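You operate a simulated robot arm through the tools that you are given. There is no shell and no other tool. Be economical: measure what you need, move in short steps, check, and stop when the job is done.

You are at the controls of a simulated robot arm. One attempt, no reset.

TASK
Take the purple pad and put it on top of the grey gear.

The check looks at the end state, three seconds after you hand in, the way a careful person would. Anything else that was tipped, shoved, dropped, spilled or broken makes it a failure.

THE ROBOT
A 6-joint arm with a two-finger parallel gripper, fixed in place. Base frame: the origin is at the foot of the arm, x ahead of it, y to its left, z up; the work surface is at about z = 0. Readings come in mm, degrees, newtons and seconds.
With the tool pointing down near the work surface it reaches from about 160 to 420 mm from the base axis. Its first joint turns from -66.0 to 66.0 degrees. Payload 1.57 kg.
Tool frame: the origin (TCP) lies between the finger pads and is the grasp point; the fingertips stand 30 mm ahead of it; z points along the fingers, y is the line along which they close. Largest opening 80 mm; finger width 17, thickness 12; the body of the gripper, 40 by 82 mm, starts 80 mm behind the TCP.
Orientation is told as [roll, pitch, yaw] about the base's x, y, z axes, in that order, counted from this pose: with the fingers straight down and closing along the base's y, the tool's x points along the base's -x, its y along +y and its z along -z.

THE INTERFACE
- The arm moves only by the tool move_arm. Its argument "steps" is text: rows parted by semicolons, each of 6 numbers parted by spaces: the shift along the tool's x, y, z in units of 30 mm (1.0 is 30 mm), then the turn, a rotation vector about the tool's x, y, z in units of 6 degrees (1.0 is 6 degrees). In form: x y z ax ay az; .... A call has 1 to 8 rows; each row shifts and turns the commanded pose from where the row before left it, along the tool's axes as they then stand. "gripper" is the gripper command, from -1 (fully open) to 1 (shut), values between in proportion, set as the call begins (left out, the last holds). A call with a number of a shift or a turn outside -1 to 1 is refused whole. Each row takes 0.2 s and may step no farther than 50 mm and 8.6 degrees from the row before; otherwise, or with a gripper value out of range, the whole call is refused. A pose out of reach is approached as far as the arm can. The call stops where the force on the tool passes 40 N (or 10 N more than at its start, if that is more) or the arm is blocked; 0.2 s more then pass. Each finger travels about 153 mm/s and halts on what it meets, pressing with about 29 N; the grip force reading is that of the motor and also rises with nothing between the fingers. The clock runs only during rows and for 0.2 s after the last one: add rows that do not move to give the fingers time. It gives the time, the measured TCP pose, the force on the tool (base axes), the opening and the grip force at its end, in the units of the frame above (readings bear some noise).
- Cameras (640 x 400 px; columns grow to the right, rows downward): "scene" is fixed at [57.2, -338.7, 415.6]; the picture's right is [0.72, -0.70, 0.00], its down [-0.45, -0.47, -0.76] and it looks along [0.53, 0.55, -0.65] (base axes); focal length 276 px, centre (320, 200). "wrist" rides on the gripper at [-32, 0, -78] in the tool frame; the picture's right is [0.00, -1.00, 0.00], its down [0.97, 0.00, -0.24] and it looks along [0.24, 0.00, 0.97] (tool axes); focal length 218 px, centre (320, 200). There is no depth. A picture from a camera that has moved, and an enlarged one, comes with that camera's place and axes in the base frame and with its lens.
- snapshot(camera): a new picture of that camera. The clock stands still meanwhile.
- enlarge(camera, box): a new picture of the part [left, top, right, bottom] of that camera's present view, enlarged. The clock stands still meanwhile.
- job_done(): hands the job in; it is judged then, once.

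Work in short steps. Places have to be worked out from the pictures, the camera data and where the tool is seen: move nearer, look again, correct. Check each grasp and each placing, and mend what went wrong. You have 90 turns and 46 pictures in all, those below and enlarged ones among them. Open the gripper and draw the arm clear of the work before you hand the job in, unless the task says otherwise; then end with one line.

The tools are called after "Request:" by a JSON object that holds its "name" and its "arguments". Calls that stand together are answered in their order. move_arm: Moves the arm, as the interface text tells. Its arguments: {"type":"object","properties":{"steps":{"type":"string"},"gripper":{"type":"number"}},"required":["steps"]} The other tools are called the same way: snapshot (camera) takes a picture; enlarge (camera, box) takes an enlarged picture of a part of a camera's view; job_done () hands the job in.

At the start:

```text
time_s: 0.0
tool_pos: [272.0, -64.0, 240.5]
tool_rot: [-0.1, -0.1, -0.1]
contact_force: [0.3, -0.2, -0.4]
width: 79.8
grip_force: 0.0
```

scene: 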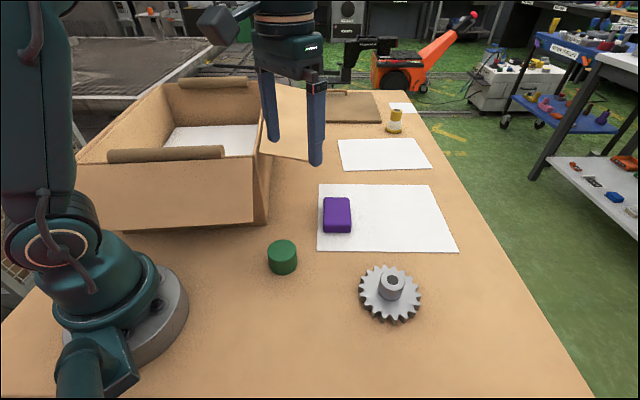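
wrist: 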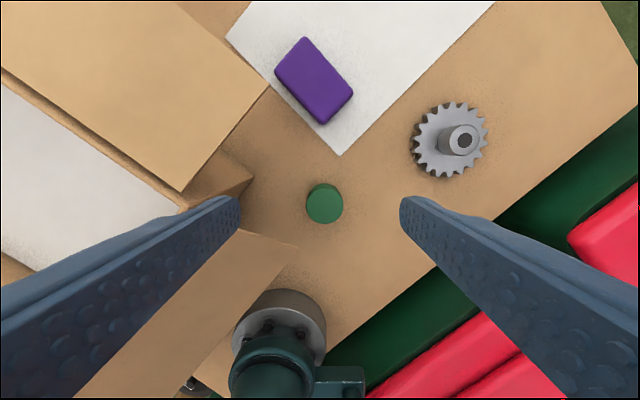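

The pad appears to be near (383,-57) and rotated about 45°. A box flap overhangs nearby at z≈150. I'll stay high and move over to the pad to look more closely.

Request:
{"name": "move_arm", "arguments": {"steps": "-1 -0.2 0 0 0 0; -1 -0.2 0 0 0 0; -0.6 0 0 0 0 0; 0 0 0 0 0 0"}}

Request:
{"name": "snapshot", "arguments": {"camera": "wrist"}}

Request:
{"name": "enlarge", "arguments": {"camera": "scene", "box": [220, 60, 460, 330]}}

```text
time_s: 1.0
tool_pos: [340.3, -75.6, 232.0]
tool_rot: [0.0, 0.0, 0.1]
contact_force: [0.1, -0.3, 0.0]
width: 80.0
grip_force: 0.0
out of reach, approached as far as the arm can: row 3
```

```text
43 pictures are left
camera wrist: at [372.6, -75.7, 310.7], right [0.0, -1.0, 0.0], down [-0.97, 0.0, 0.24], along [-0.24, 0.0, -0.97], focal length 218 px, centre (320, 200)
```

wrist: 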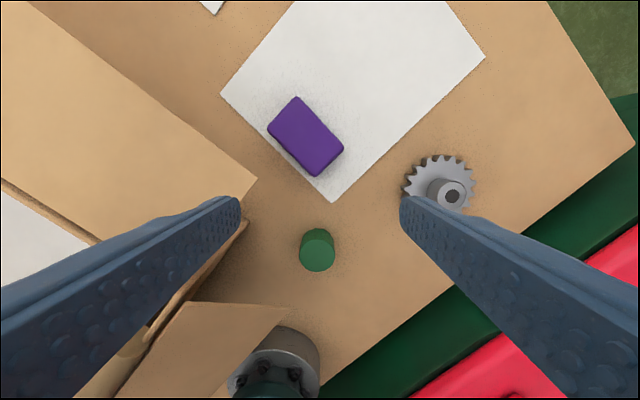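

```text
1.48 times, centred on (340, 195) of scene
camera zoom: at [57.2, -338.7, 415.6], right [0.72, -0.7, 0.0], down [-0.45, -0.47, -0.76], along [0.53, 0.55, -0.65], focal length 410 px, centre (290, 207)
```

zoom: 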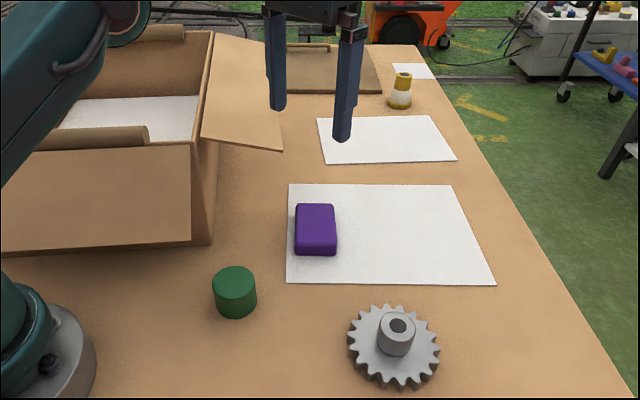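

The pad is about 53×88 mm, centred near (382,-58), with its long axis at about 45°. The flap corner is near (347,-26,143), so I'll grip about 20 mm off-centre toward the robot to clear it. Next I yaw the gripper and narrow the opening to about 66 mm.

Request:
{"name": "move_arm", "arguments": {"steps": "0 0 0.2 0 0 -0.93; 0 0 0.2 0 0 -0.93; 0 0 0 0 0 -0.93; 0 0 0 0 0 -0.93; 0 0 0 0 0 -0.93; 0 0 0 0 0 -0.93; 0 0 0 0 0 -0.93; 0 0 0 0 0 -0.93", "gripper": -0.65}}

Request:
{"name": "snapshot", "arguments": {"camera": "wrist"}}

```text
time_s: 2.8
tool_pos: [341.2, -75.1, 219.5]
tool_rot: [-0.1, 0.0, 44.7]
contact_force: [-0.3, -0.3, -0.1]
width: 65.9
grip_force: 0.1
```

```text
41 pictures are left
camera wrist: at [363.8, -53.0, 298.1], right [0.7, -0.71, 0.0], down [-0.69, -0.68, 0.24], along [-0.17, -0.17, -0.97], focal length 218 px, centre (320, 200)
```

wrist: 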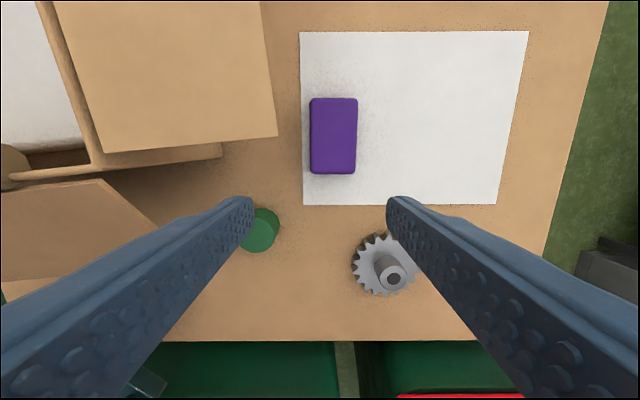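

The gripper is aligned with the pad, which is about 57 mm wide with its centre at tool offset (-48,-17). I'll shift to the off-centre grip position, go down part of the way, and check.

Request:
{"name": "move_arm", "arguments": {"steps": "-0.4 -0.29 0.3 0 0 0; -0.4 -0.29 0.3 0 0 0; 0 0 0.5 0 0 0; 0 0 0 0 0 0", "gripper": -0.75}}

Request:
{"name": "snapshot", "arguments": {"camera": "wrist"}}

Request:
{"name": "enlarge", "arguments": {"camera": "scene", "box": [220, 60, 460, 330]}}

```text
time_s: 3.8
tool_pos: [362.4, -69.2, 184.0]
tool_rot: [0.0, 0.0, 44.6]
contact_force: [-1.4, 0.4, 0.6]
width: 69.9
grip_force: 0.0
out of reach, approached as far as the arm can: row 2
```

```text
40 pictures are left
camera wrist: at [385.3, -48.2, 261.6], right [0.7, -0.71, 0.0], down [-0.69, -0.68, 0.24], along [-0.17, -0.17, -0.97], focal length 218 px, centre (320, 200)
```

wrist: 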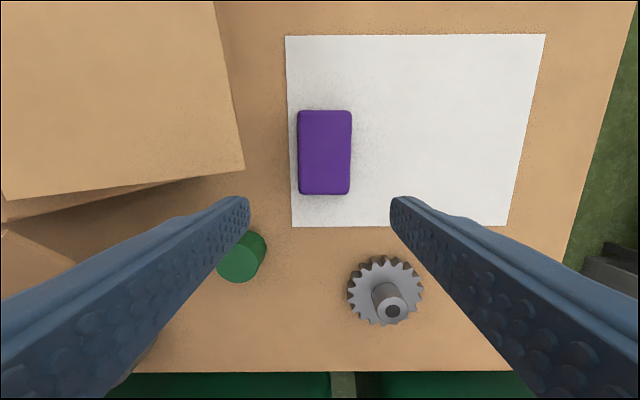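

```text
1.48 times, centred on (340, 195) of scene
camera zoom: at [57.2, -338.7, 415.6], right [0.72, -0.7, 0.0], down [-0.45, -0.47, -0.76], along [0.53, 0.55, -0.65], focal length 410 px, centre (290, 207)
```

zoom: 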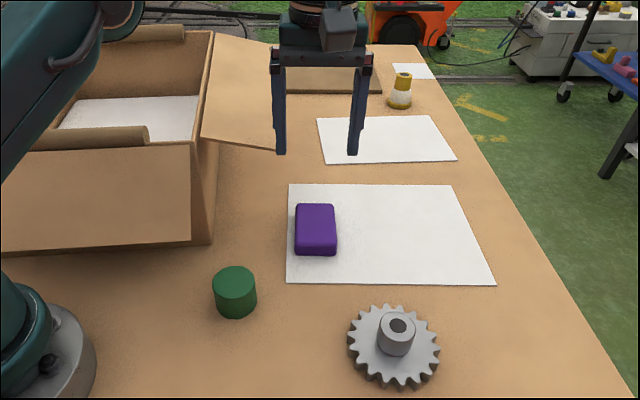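

The pad centre is at tool (-29,-5) and the flap corner is about 45 mm off laterally. I'll correct sideways by 5 mm, keep the off-centre grip, and go down in stages.

Request:
{"name": "move_arm", "arguments": {"steps": "0 -0.17 0.5 0 0 0; 0 0 0.7 0 0 0; 0 0 0.5 0 0 0; 0 0 0 0 0 0"}}

Request:
{"name": "snapshot", "arguments": {"camera": "wrist"}}

Request:
{"name": "enlarge", "arguments": {"camera": "scene", "box": [220, 60, 460, 330]}}

```text
time_s: 4.8
tool_pos: [366.7, -73.7, 132.6]
tool_rot: [0.0, 0.0, 44.6]
contact_force: [0.2, 0.1, -0.2]
width: 70.1
grip_force: 0.1
```

```text
38 pictures are left
camera wrist: at [389.9, -52.1, 209.7], right [0.7, -0.71, 0.0], down [-0.69, -0.68, 0.24], along [-0.17, -0.17, -0.97], focal length 218 px, centre (320, 200)
```

wrist: 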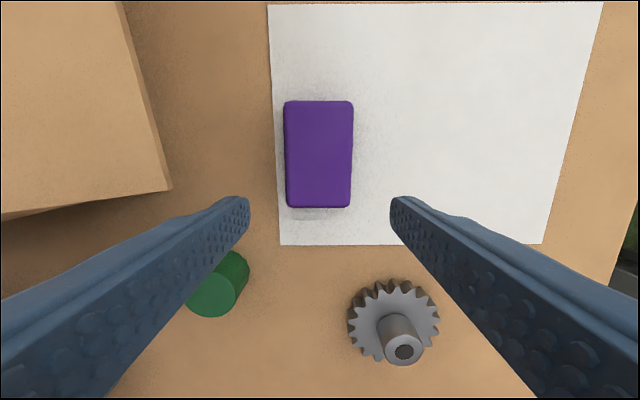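

```text
1.48 times, centred on (340, 195) of scene
camera zoom: at [57.2, -338.7, 415.6], right [0.72, -0.7, 0.0], down [-0.45, -0.47, -0.76], along [0.53, 0.55, -0.65], focal length 410 px, centre (290, 207)
```

zoom: 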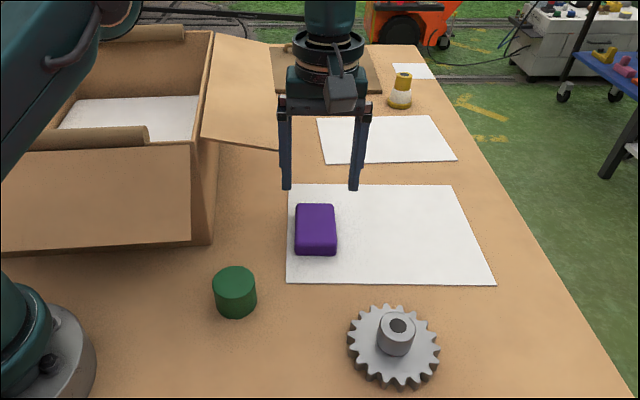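

The pad is centred laterally and the flap stays clear of the fingers by about 10 mm along the pad. I'll keep going down to TCP z≈70 and look at the flap clearance.

Request:
{"name": "move_arm", "arguments": {"steps": "0 0.03 0.7 0 0 0; 0 0 0.7 0 0 0; 0 0 0.65 0 0 0; 0 0 0 0 0 0"}}

Request:
{"name": "snapshot", "arguments": {"camera": "wrist"}}

Request:
{"name": "enlarge", "arguments": {"camera": "scene", "box": [260, 80, 400, 260]}}

```text
time_s: 5.8
tool_pos: [363.7, -72.4, 69.9]
tool_rot: [-0.1, 0.0, 44.7]
contact_force: [0.0, 0.0, -0.5]
width: 70.0
grip_force: 0.1
```

```text
36 pictures are left
camera wrist: at [387.6, -50.8, 148.0], right [0.7, -0.71, 0.0], down [-0.69, -0.68, 0.24], along [-0.17, -0.17, -0.97], focal length 218 px, centre (320, 200)
```

wrist: 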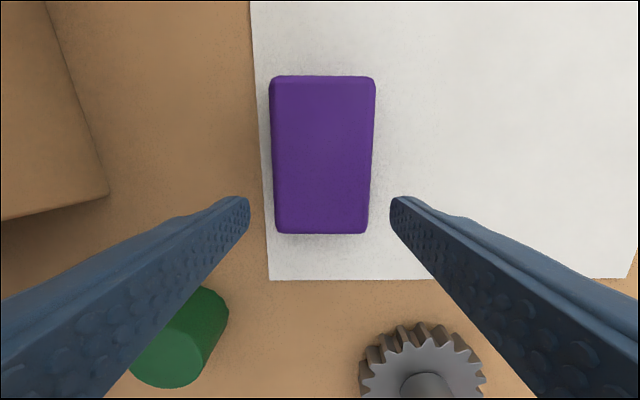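

```text
2.22 times, centred on (330, 170) of scene
camera zoom: at [57.2, -338.7, 415.6], right [0.72, -0.7, 0.0], down [-0.45, -0.47, -0.76], along [0.53, 0.55, -0.65], focal length 614 px, centre (298, 267)
```

zoom: 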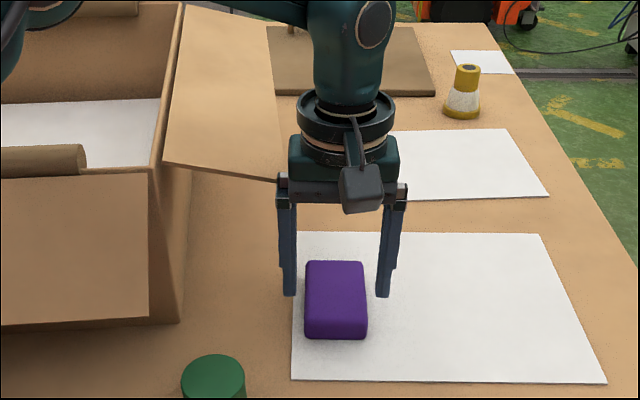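

The flap hasn't moved, and the estimate leaves a few mm of clearance. I'll nudge 2 mm away from the flap and go down to TCP z≈35, watching the force.

Request:
{"name": "move_arm", "arguments": {"steps": "0.07 -0.05 0.3 0 0 0; 0 0 0.3 0 0 0; 0 0 0.3 0 0 0; 0 0 0.25 0 0 0; 0 0 0 0 0 0"}}

Request:
{"name": "enlarge", "arguments": {"camera": "scene", "box": [260, 80, 400, 260]}}

Request:
{"name": "snapshot", "arguments": {"camera": "wrist"}}

```text
time_s: 7.0
tool_pos: [365.6, -75.2, 35.8]
tool_rot: [0.1, 0.0, 44.7]
contact_force: [-0.3, -0.9, -0.5]
width: 70.2
grip_force: 0.0
```

```text
2.22 times, centred on (330, 170) of scene
camera zoom: at [57.2, -338.7, 415.6], right [0.72, -0.7, 0.0], down [-0.45, -0.47, -0.76], along [0.53, 0.55, -0.65], focal length 614 px, centre (298, 267)
```

zoom: 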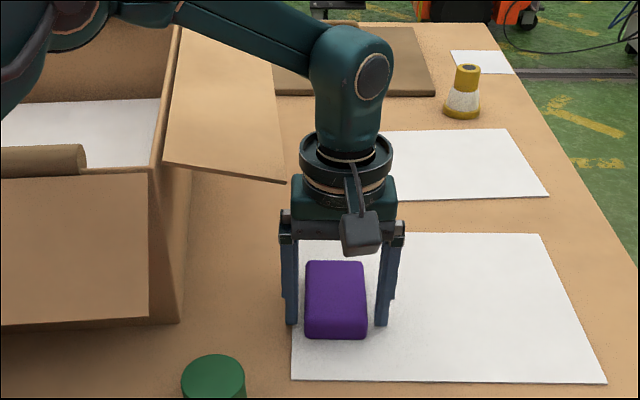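

```text
33 pictures are left
camera wrist: at [387.6, -53.2, 114.0], right [0.7, -0.71, 0.0], down [-0.69, -0.68, 0.24], along [-0.17, -0.17, -0.97], focal length 218 px, centre (320, 200)
```

wrist: 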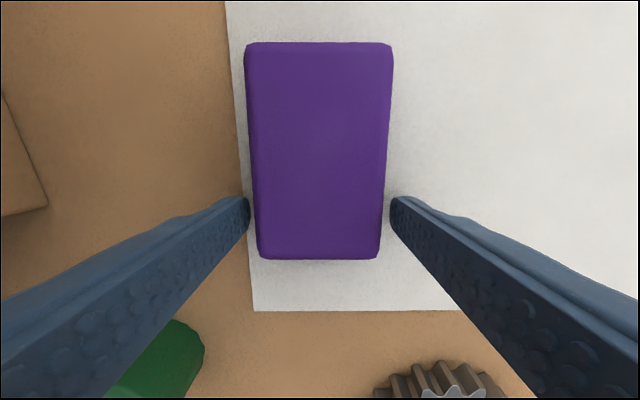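

Nothing is touching and the fingers straddle the pad. I'll drop 2 mm and close.

Request:
{"name": "move_arm", "arguments": {"steps": "0 0 0.07 0 0 0; 0 0 0 0 0 0"}}

Request:
{"name": "move_arm", "arguments": {"steps": "0 0 0 0 0 0; 0 0 0 0 0 0; 0 0 0 0 0 0", "gripper": 1}}

```text
time_s: 7.6
tool_pos: [364.8, -75.5, 34.1]
tool_rot: [0.0, 0.0, 44.6]
contact_force: [0.4, 0.5, -0.4]
width: 69.8
grip_force: 0.1
```

```text
time_s: 8.4
tool_pos: [364.5, -74.2, 34.7]
tool_rot: [0.0, 0.1, 44.5]
contact_force: [0.2, 0.2, 0.0]
width: 57.0
grip_force: 28.7
```

The fingers are holding at 57.0 mm with 28.7 N, which matches the pad width. I'll lift straight up by about 20 mm and check that the grip holds.

Request:
{"name": "move_arm", "arguments": {"steps": "0 0 -0.2 0 0 0; 0 0 -0.25 0 0 0; 0 0 -0.25 0 0 0; 0 0 0 0 0 0"}}

Request:
{"name": "snapshot", "arguments": {"camera": "wrist"}}

Request:
{"name": "enlarge", "arguments": {"camera": "scene", "box": [260, 80, 400, 260]}}

```text
time_s: 9.4
tool_pos: [365.0, -76.3, 56.8]
tool_rot: [-0.1, 0.0, 44.6]
contact_force: [0.3, 0.1, -0.1]
width: 56.8
grip_force: 29.5
```

```text
32 pictures are left
camera wrist: at [388.2, -54.8, 134.8], right [0.7, -0.71, 0.0], down [-0.69, -0.68, 0.24], along [-0.17, -0.17, -0.97], focal length 218 px, centre (320, 200)
```

wrist: 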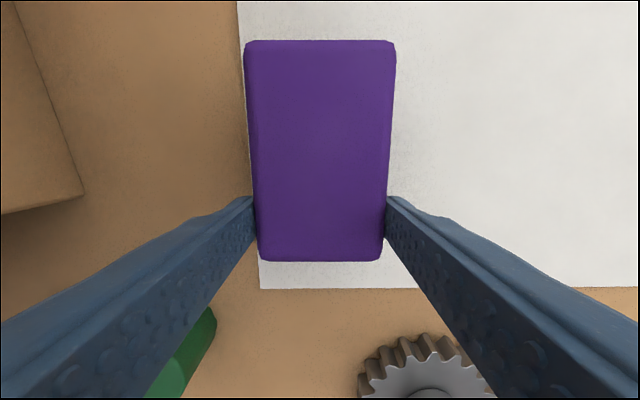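

```text
2.22 times, centred on (330, 170) of scene
camera zoom: at [57.2, -338.7, 415.6], right [0.72, -0.7, 0.0], down [-0.45, -0.47, -0.76], along [0.53, 0.55, -0.65], focal length 614 px, centre (298, 267)
```

zoom: 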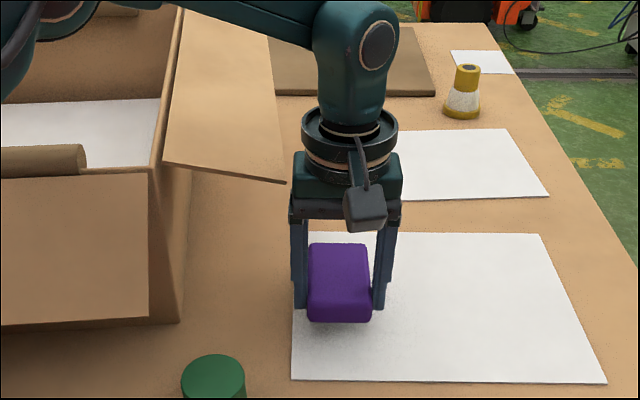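

The pad is held level with its centre about 26 mm ahead of the TCP (tool -x). By triangulation the gear hub top is near (311,-240.5,44). I'll raise the pad, then move diagonally to above the gear.

Request:
{"name": "move_arm", "arguments": {"steps": "0.2 -0.1 -0.5 0 0 0; 0.3 -0.1 -0.8 0 0 0; 0.3 0 -0.7 0 0 0; 0.4 0 0 0 0 0; 0 0 0 0 0 0"}}

Request:
{"name": "move_arm", "arguments": {"steps": "0.6 -0.3 0 0 0 0; 0.7 -0.35 0 0 0 0; 0.7 -0.35 0 0 0 0; 0.7 -0.35 0 0 0 0; 0.7 -0.35 0 0 0 0; 0.7 -0.35 0 0 0 0; 0 0 0 0 0 0"}}

Request:
{"name": "snapshot", "arguments": {"camera": "scene"}}

Request:
{"name": "snapshot", "arguments": {"camera": "wrist"}}

```text
time_s: 10.6
tool_pos: [344.2, -102.4, 116.3]
tool_rot: [0.0, -0.1, 44.6]
contact_force: [0.2, -0.1, -0.1]
width: 57.1
grip_force: 29.3
```

```text
time_s: 12.2
tool_pos: [299.6, -234.4, 117.4]
tool_rot: [0.0, 0.0, 44.6]
contact_force: [-1.1, -0.6, -0.4]
width: 57.0
grip_force: 29.3
```

```text
30 pictures are left
```

scene: 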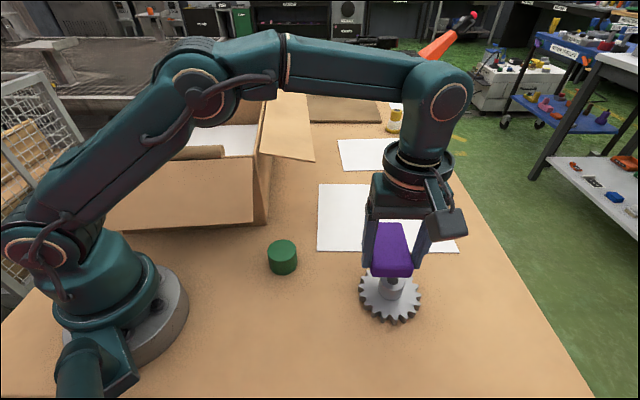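

```text
29 pictures are left
camera wrist: at [321.6, -213.4, 194.6], right [0.7, -0.71, 0.0], down [-0.69, -0.68, 0.24], along [-0.17, -0.17, -0.97], focal length 218 px, centre (320, 200)
```

wrist: 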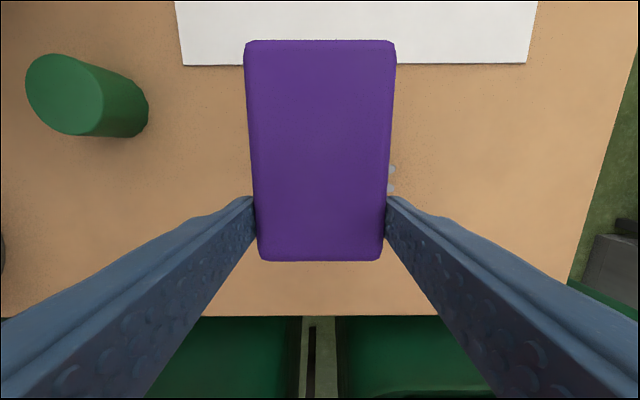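

I need another (22,-12) mm in tool axes to centre the pad over the hub. I'll make that move, lower partway, and check in the scene view.

Request:
{"name": "move_arm", "arguments": {"steps": "0.37 -0.2 0 0 0 0; 0.37 -0.21 0 0 0 0; 0 0 0.4 0 0 0; 0 0 0 0 0 0"}}

Request:
{"name": "enlarge", "arguments": {"camera": "scene", "box": [340, 190, 460, 330]}}

Request:
{"name": "snapshot", "arguments": {"camera": "wrist"}}

```text
time_s: 13.2
tool_pos: [292.1, -259.4, 105.6]
tool_rot: [0.0, -0.1, 44.6]
contact_force: [0.1, -1.1, -0.5]
width: 57.0
grip_force: 29.3
```

```text
2.86 times, centred on (400, 260) of scene
camera zoom: at [57.2, -338.7, 415.6], right [0.72, -0.7, 0.0], down [-0.45, -0.47, -0.76], along [0.53, 0.55, -0.65], focal length 790 px, centre (91, 29)
```

zoom: 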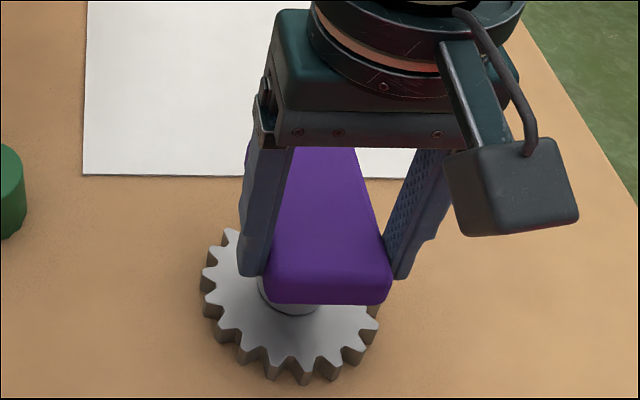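

```text
27 pictures are left
camera wrist: at [315.2, -237.6, 182.1], right [0.7, -0.71, 0.0], down [-0.69, -0.68, 0.24], along [-0.17, -0.17, -0.97], focal length 218 px, centre (320, 200)
```

wrist: 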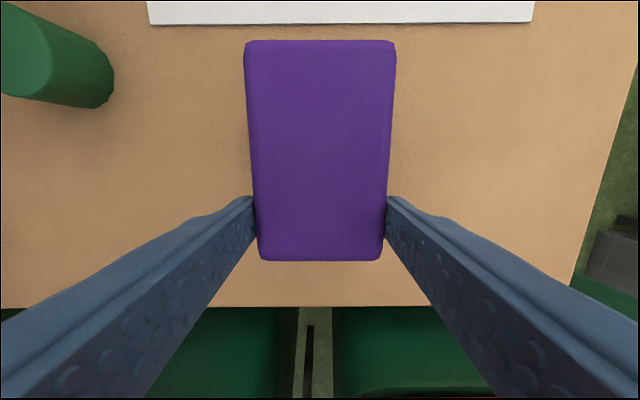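

The projected pad corners match the picture to within 2–3 mm. The hub is about 38 mm across and centred under the pad, so I'll lower to just above it.

Request:
{"name": "move_arm", "arguments": {"steps": "0 0 0.25 0 0 0; 0 0 0.25 0 0 0; 0 0 0.2 0 0 0; 0 0 0 0 0 0"}}

Request:
{"name": "enlarge", "arguments": {"camera": "scene", "box": [340, 190, 460, 330]}}

```text
time_s: 14.2
tool_pos: [292.4, -258.3, 83.3]
tool_rot: [0.0, 0.0, 44.6]
contact_force: [0.1, -0.5, 0.2]
width: 57.0
grip_force: 28.8
```

```text
2.86 times, centred on (400, 260) of scene
camera zoom: at [57.2, -338.7, 415.6], right [0.72, -0.7, 0.0], down [-0.45, -0.47, -0.76], along [0.53, 0.55, -0.65], focal length 790 px, centre (91, 29)
```

zoom: 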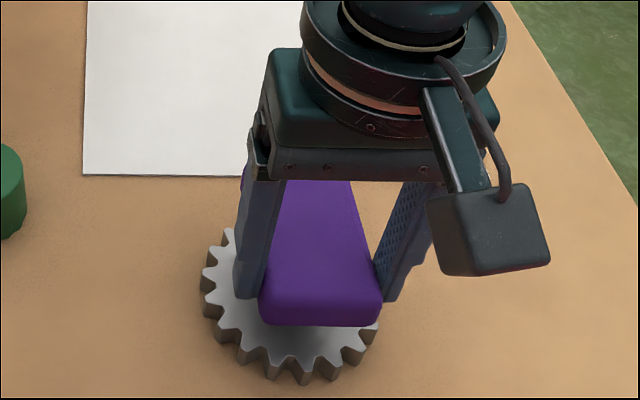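

The pad bottom is at about z 49, and there is no contact yet. I'll lower in small steps and watch the force.

Request:
{"name": "move_arm", "arguments": {"steps": "0 0 0.1 0 0 0; 0 0 0 0 0 0"}}

Request:
{"name": "move_arm", "arguments": {"steps": "0 0 0.06 0 0 0; 0 0 0 0 0 0"}}

```text
time_s: 14.8
tool_pos: [292.1, -260.4, 82.0]
tool_rot: [-0.1, -0.1, 44.6]
contact_force: [-1.0, -0.4, -0.3]
width: 56.7
grip_force: 28.9
```

```text
time_s: 15.4
tool_pos: [293.4, -259.1, 77.4]
tool_rot: [-0.1, 0.0, 44.6]
contact_force: [-1.3, 0.6, 3.2]
width: 56.5
grip_force: 28.9
```

A vertical force of about 3 N suggests first contact, so I'll take one more tiny step to confirm.

Request:
{"name": "move_arm", "arguments": {"steps": "0 0 0.02 0 0 0; 0 0 0 0 0 0"}}

Request:
{"name": "enlarge", "arguments": {"camera": "scene", "box": [340, 190, 460, 330]}}

```text
time_s: 16.0
tool_pos: [292.8, -259.3, 78.1]
tool_rot: [-0.2, 0.0, 44.6]
contact_force: [-3.6, 3.8, 16.2]
width: 56.9
grip_force: 28.9
```

```text
2.86 times, centred on (400, 260) of scene
camera zoom: at [57.1, -338.7, 415.6], right [0.72, -0.7, 0.0], down [-0.45, -0.47, -0.76], along [0.53, 0.55, -0.65], focal length 790 px, centre (91, 29)
```

zoom: 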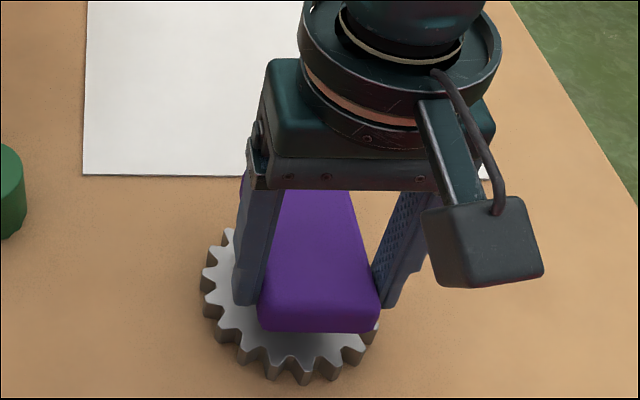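

Contact is confirmed at 16 N, putting the hub top at about z 44 as estimated. I'll ease off slightly and release to about 68 mm.

Request:
{"name": "move_arm", "arguments": {"steps": "0 0 -0.02 0 0 0; 0 0 0 0 0 0"}}

Request:
{"name": "move_arm", "arguments": {"steps": "0 0 0 0 0 0; 0 0 0 0 0 0; 0 0 0 0 0 0", "gripper": -0.7}}

Request:
{"name": "snapshot", "arguments": {"camera": "wrist"}}

Request:
{"name": "enlarge", "arguments": {"camera": "scene", "box": [340, 190, 460, 330]}}

```text
time_s: 16.6
tool_pos: [292.2, -258.9, 77.5]
tool_rot: [-0.2, 0.1, 44.5]
contact_force: [-4.6, 0.1, 16.1]
width: 57.0
grip_force: 29.1
```

```text
time_s: 17.4
tool_pos: [293.8, -258.4, 77.4]
tool_rot: [-0.1, 0.0, 44.6]
contact_force: [0.3, 0.3, 0.0]
width: 68.2
grip_force: 0.2
```

```text
24 pictures are left
camera wrist: at [315.8, -237.6, 155.4], right [0.7, -0.71, 0.0], down [-0.69, -0.68, 0.24], along [-0.17, -0.17, -0.97], focal length 218 px, centre (320, 200)
```

wrist: 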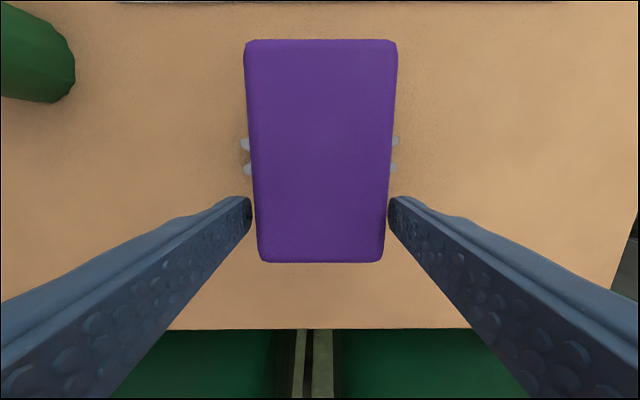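

```text
2.86 times, centred on (400, 260) of scene
camera zoom: at [57.2, -338.7, 415.6], right [0.72, -0.7, 0.0], down [-0.45, -0.47, -0.76], along [0.53, 0.55, -0.65], focal length 790 px, centre (91, 29)
```

zoom: 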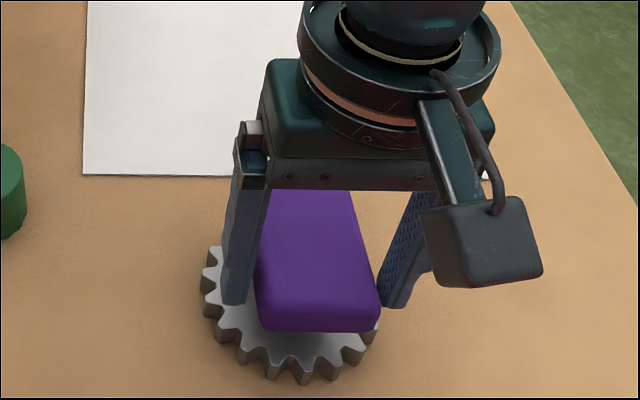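

The pad is released, rests level, and sits symmetrically over the gear teeth. I'll rise straight up and clear of it.

Request:
{"name": "move_arm", "arguments": {"steps": "0 0 -0.3 0 0 0; 0 0 -0.5 0 0 0; 0 0 -0.8 0 0 0; 0.3 0 -0.8 0 0 0; 0.6 0 -0.6 0 0 0; 0.8 0 0 0 0 0; 0.8 0.6 0 0 0 0; 0 0 0 0 0 0"}}

Request:
{"name": "snapshot", "arguments": {"camera": "scene"}}

Request:
{"name": "snapshot", "arguments": {"camera": "wrist"}}

```text
time_s: 19.2
tool_pos: [223.2, -297.8, 167.0]
tool_rot: [0.0, -0.1, 44.6]
contact_force: [-0.1, -0.6, 0.0]
width: 68.0
grip_force: 0.0
out of reach, approached as far as the arm can: row 6
```

```text
22 pictures are left
```

scene: 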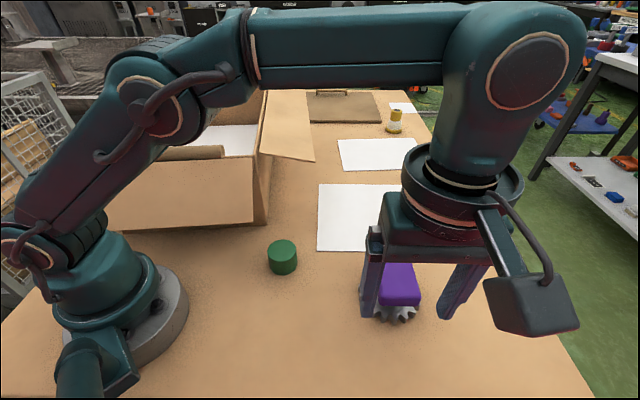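

```text
21 pictures are left
camera wrist: at [245.8, -275.1, 244.3], right [0.7, -0.71, 0.0], down [-0.69, -0.68, 0.24], along [-0.17, -0.17, -0.97], focal length 218 px, centre (320, 200)
```

wrist: 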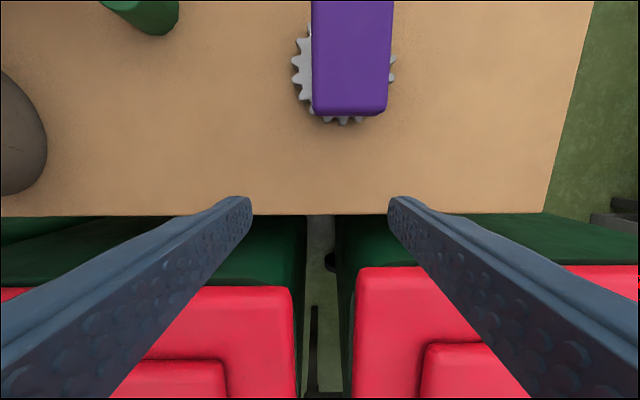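

The gripper is clear of the work. I'll swing the arm further inward for an unobstructed final look.

Request:
{"name": "move_arm", "arguments": {"steps": "0 0.8 -0.3 0 0 0; 0 0.8 -0.3 0 0 0; -0.5 0.7 0 0 0 0; -0.6 0.6 0 0 0 0; 0 0 0 0 0 0", "gripper": -1}}

Request:
{"name": "snapshot", "arguments": {"camera": "scene"}}

Request:
{"name": "snapshot", "arguments": {"camera": "wrist"}}

```text
time_s: 20.4
tool_pos: [185.8, -212.0, 184.5]
tool_rot: [0.0, 0.0, 44.6]
contact_force: [0.4, 0.0, -0.1]
width: 80.1
grip_force: 0.0
```

```text
20 pictures are left
```

scene: 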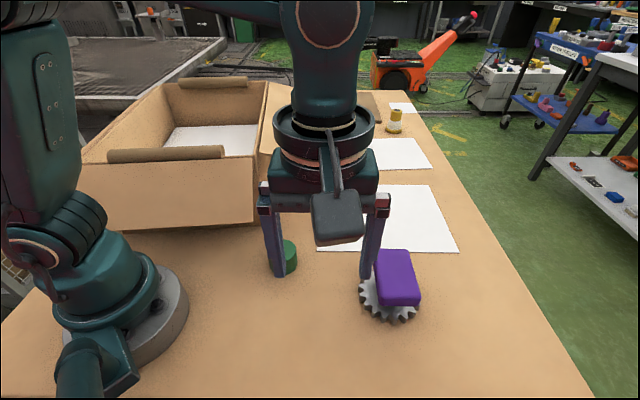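

```text
19 pictures are left
camera wrist: at [209.1, -190.0, 262.1], right [0.7, -0.71, 0.0], down [-0.69, -0.68, 0.24], along [-0.17, -0.17, -0.97], focal length 218 px, centre (320, 200)
```

wrist: 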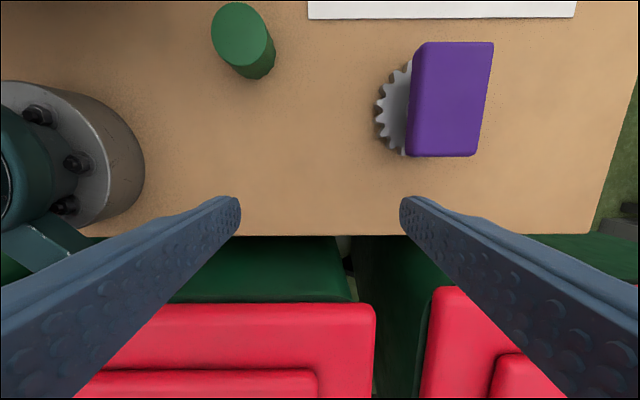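

The pad rests flat and steady on the gear hub, nothing else looks disturbed, and the arm is clear, so I'm handing in.

Request:
{"name": "job_done", "arguments": {}}

```text
The job is handed in.
```

The purple pad is on top of the grey gear, lying level on its hub; the gripper is open, the arm is clear, and nothing else appears to have moved.
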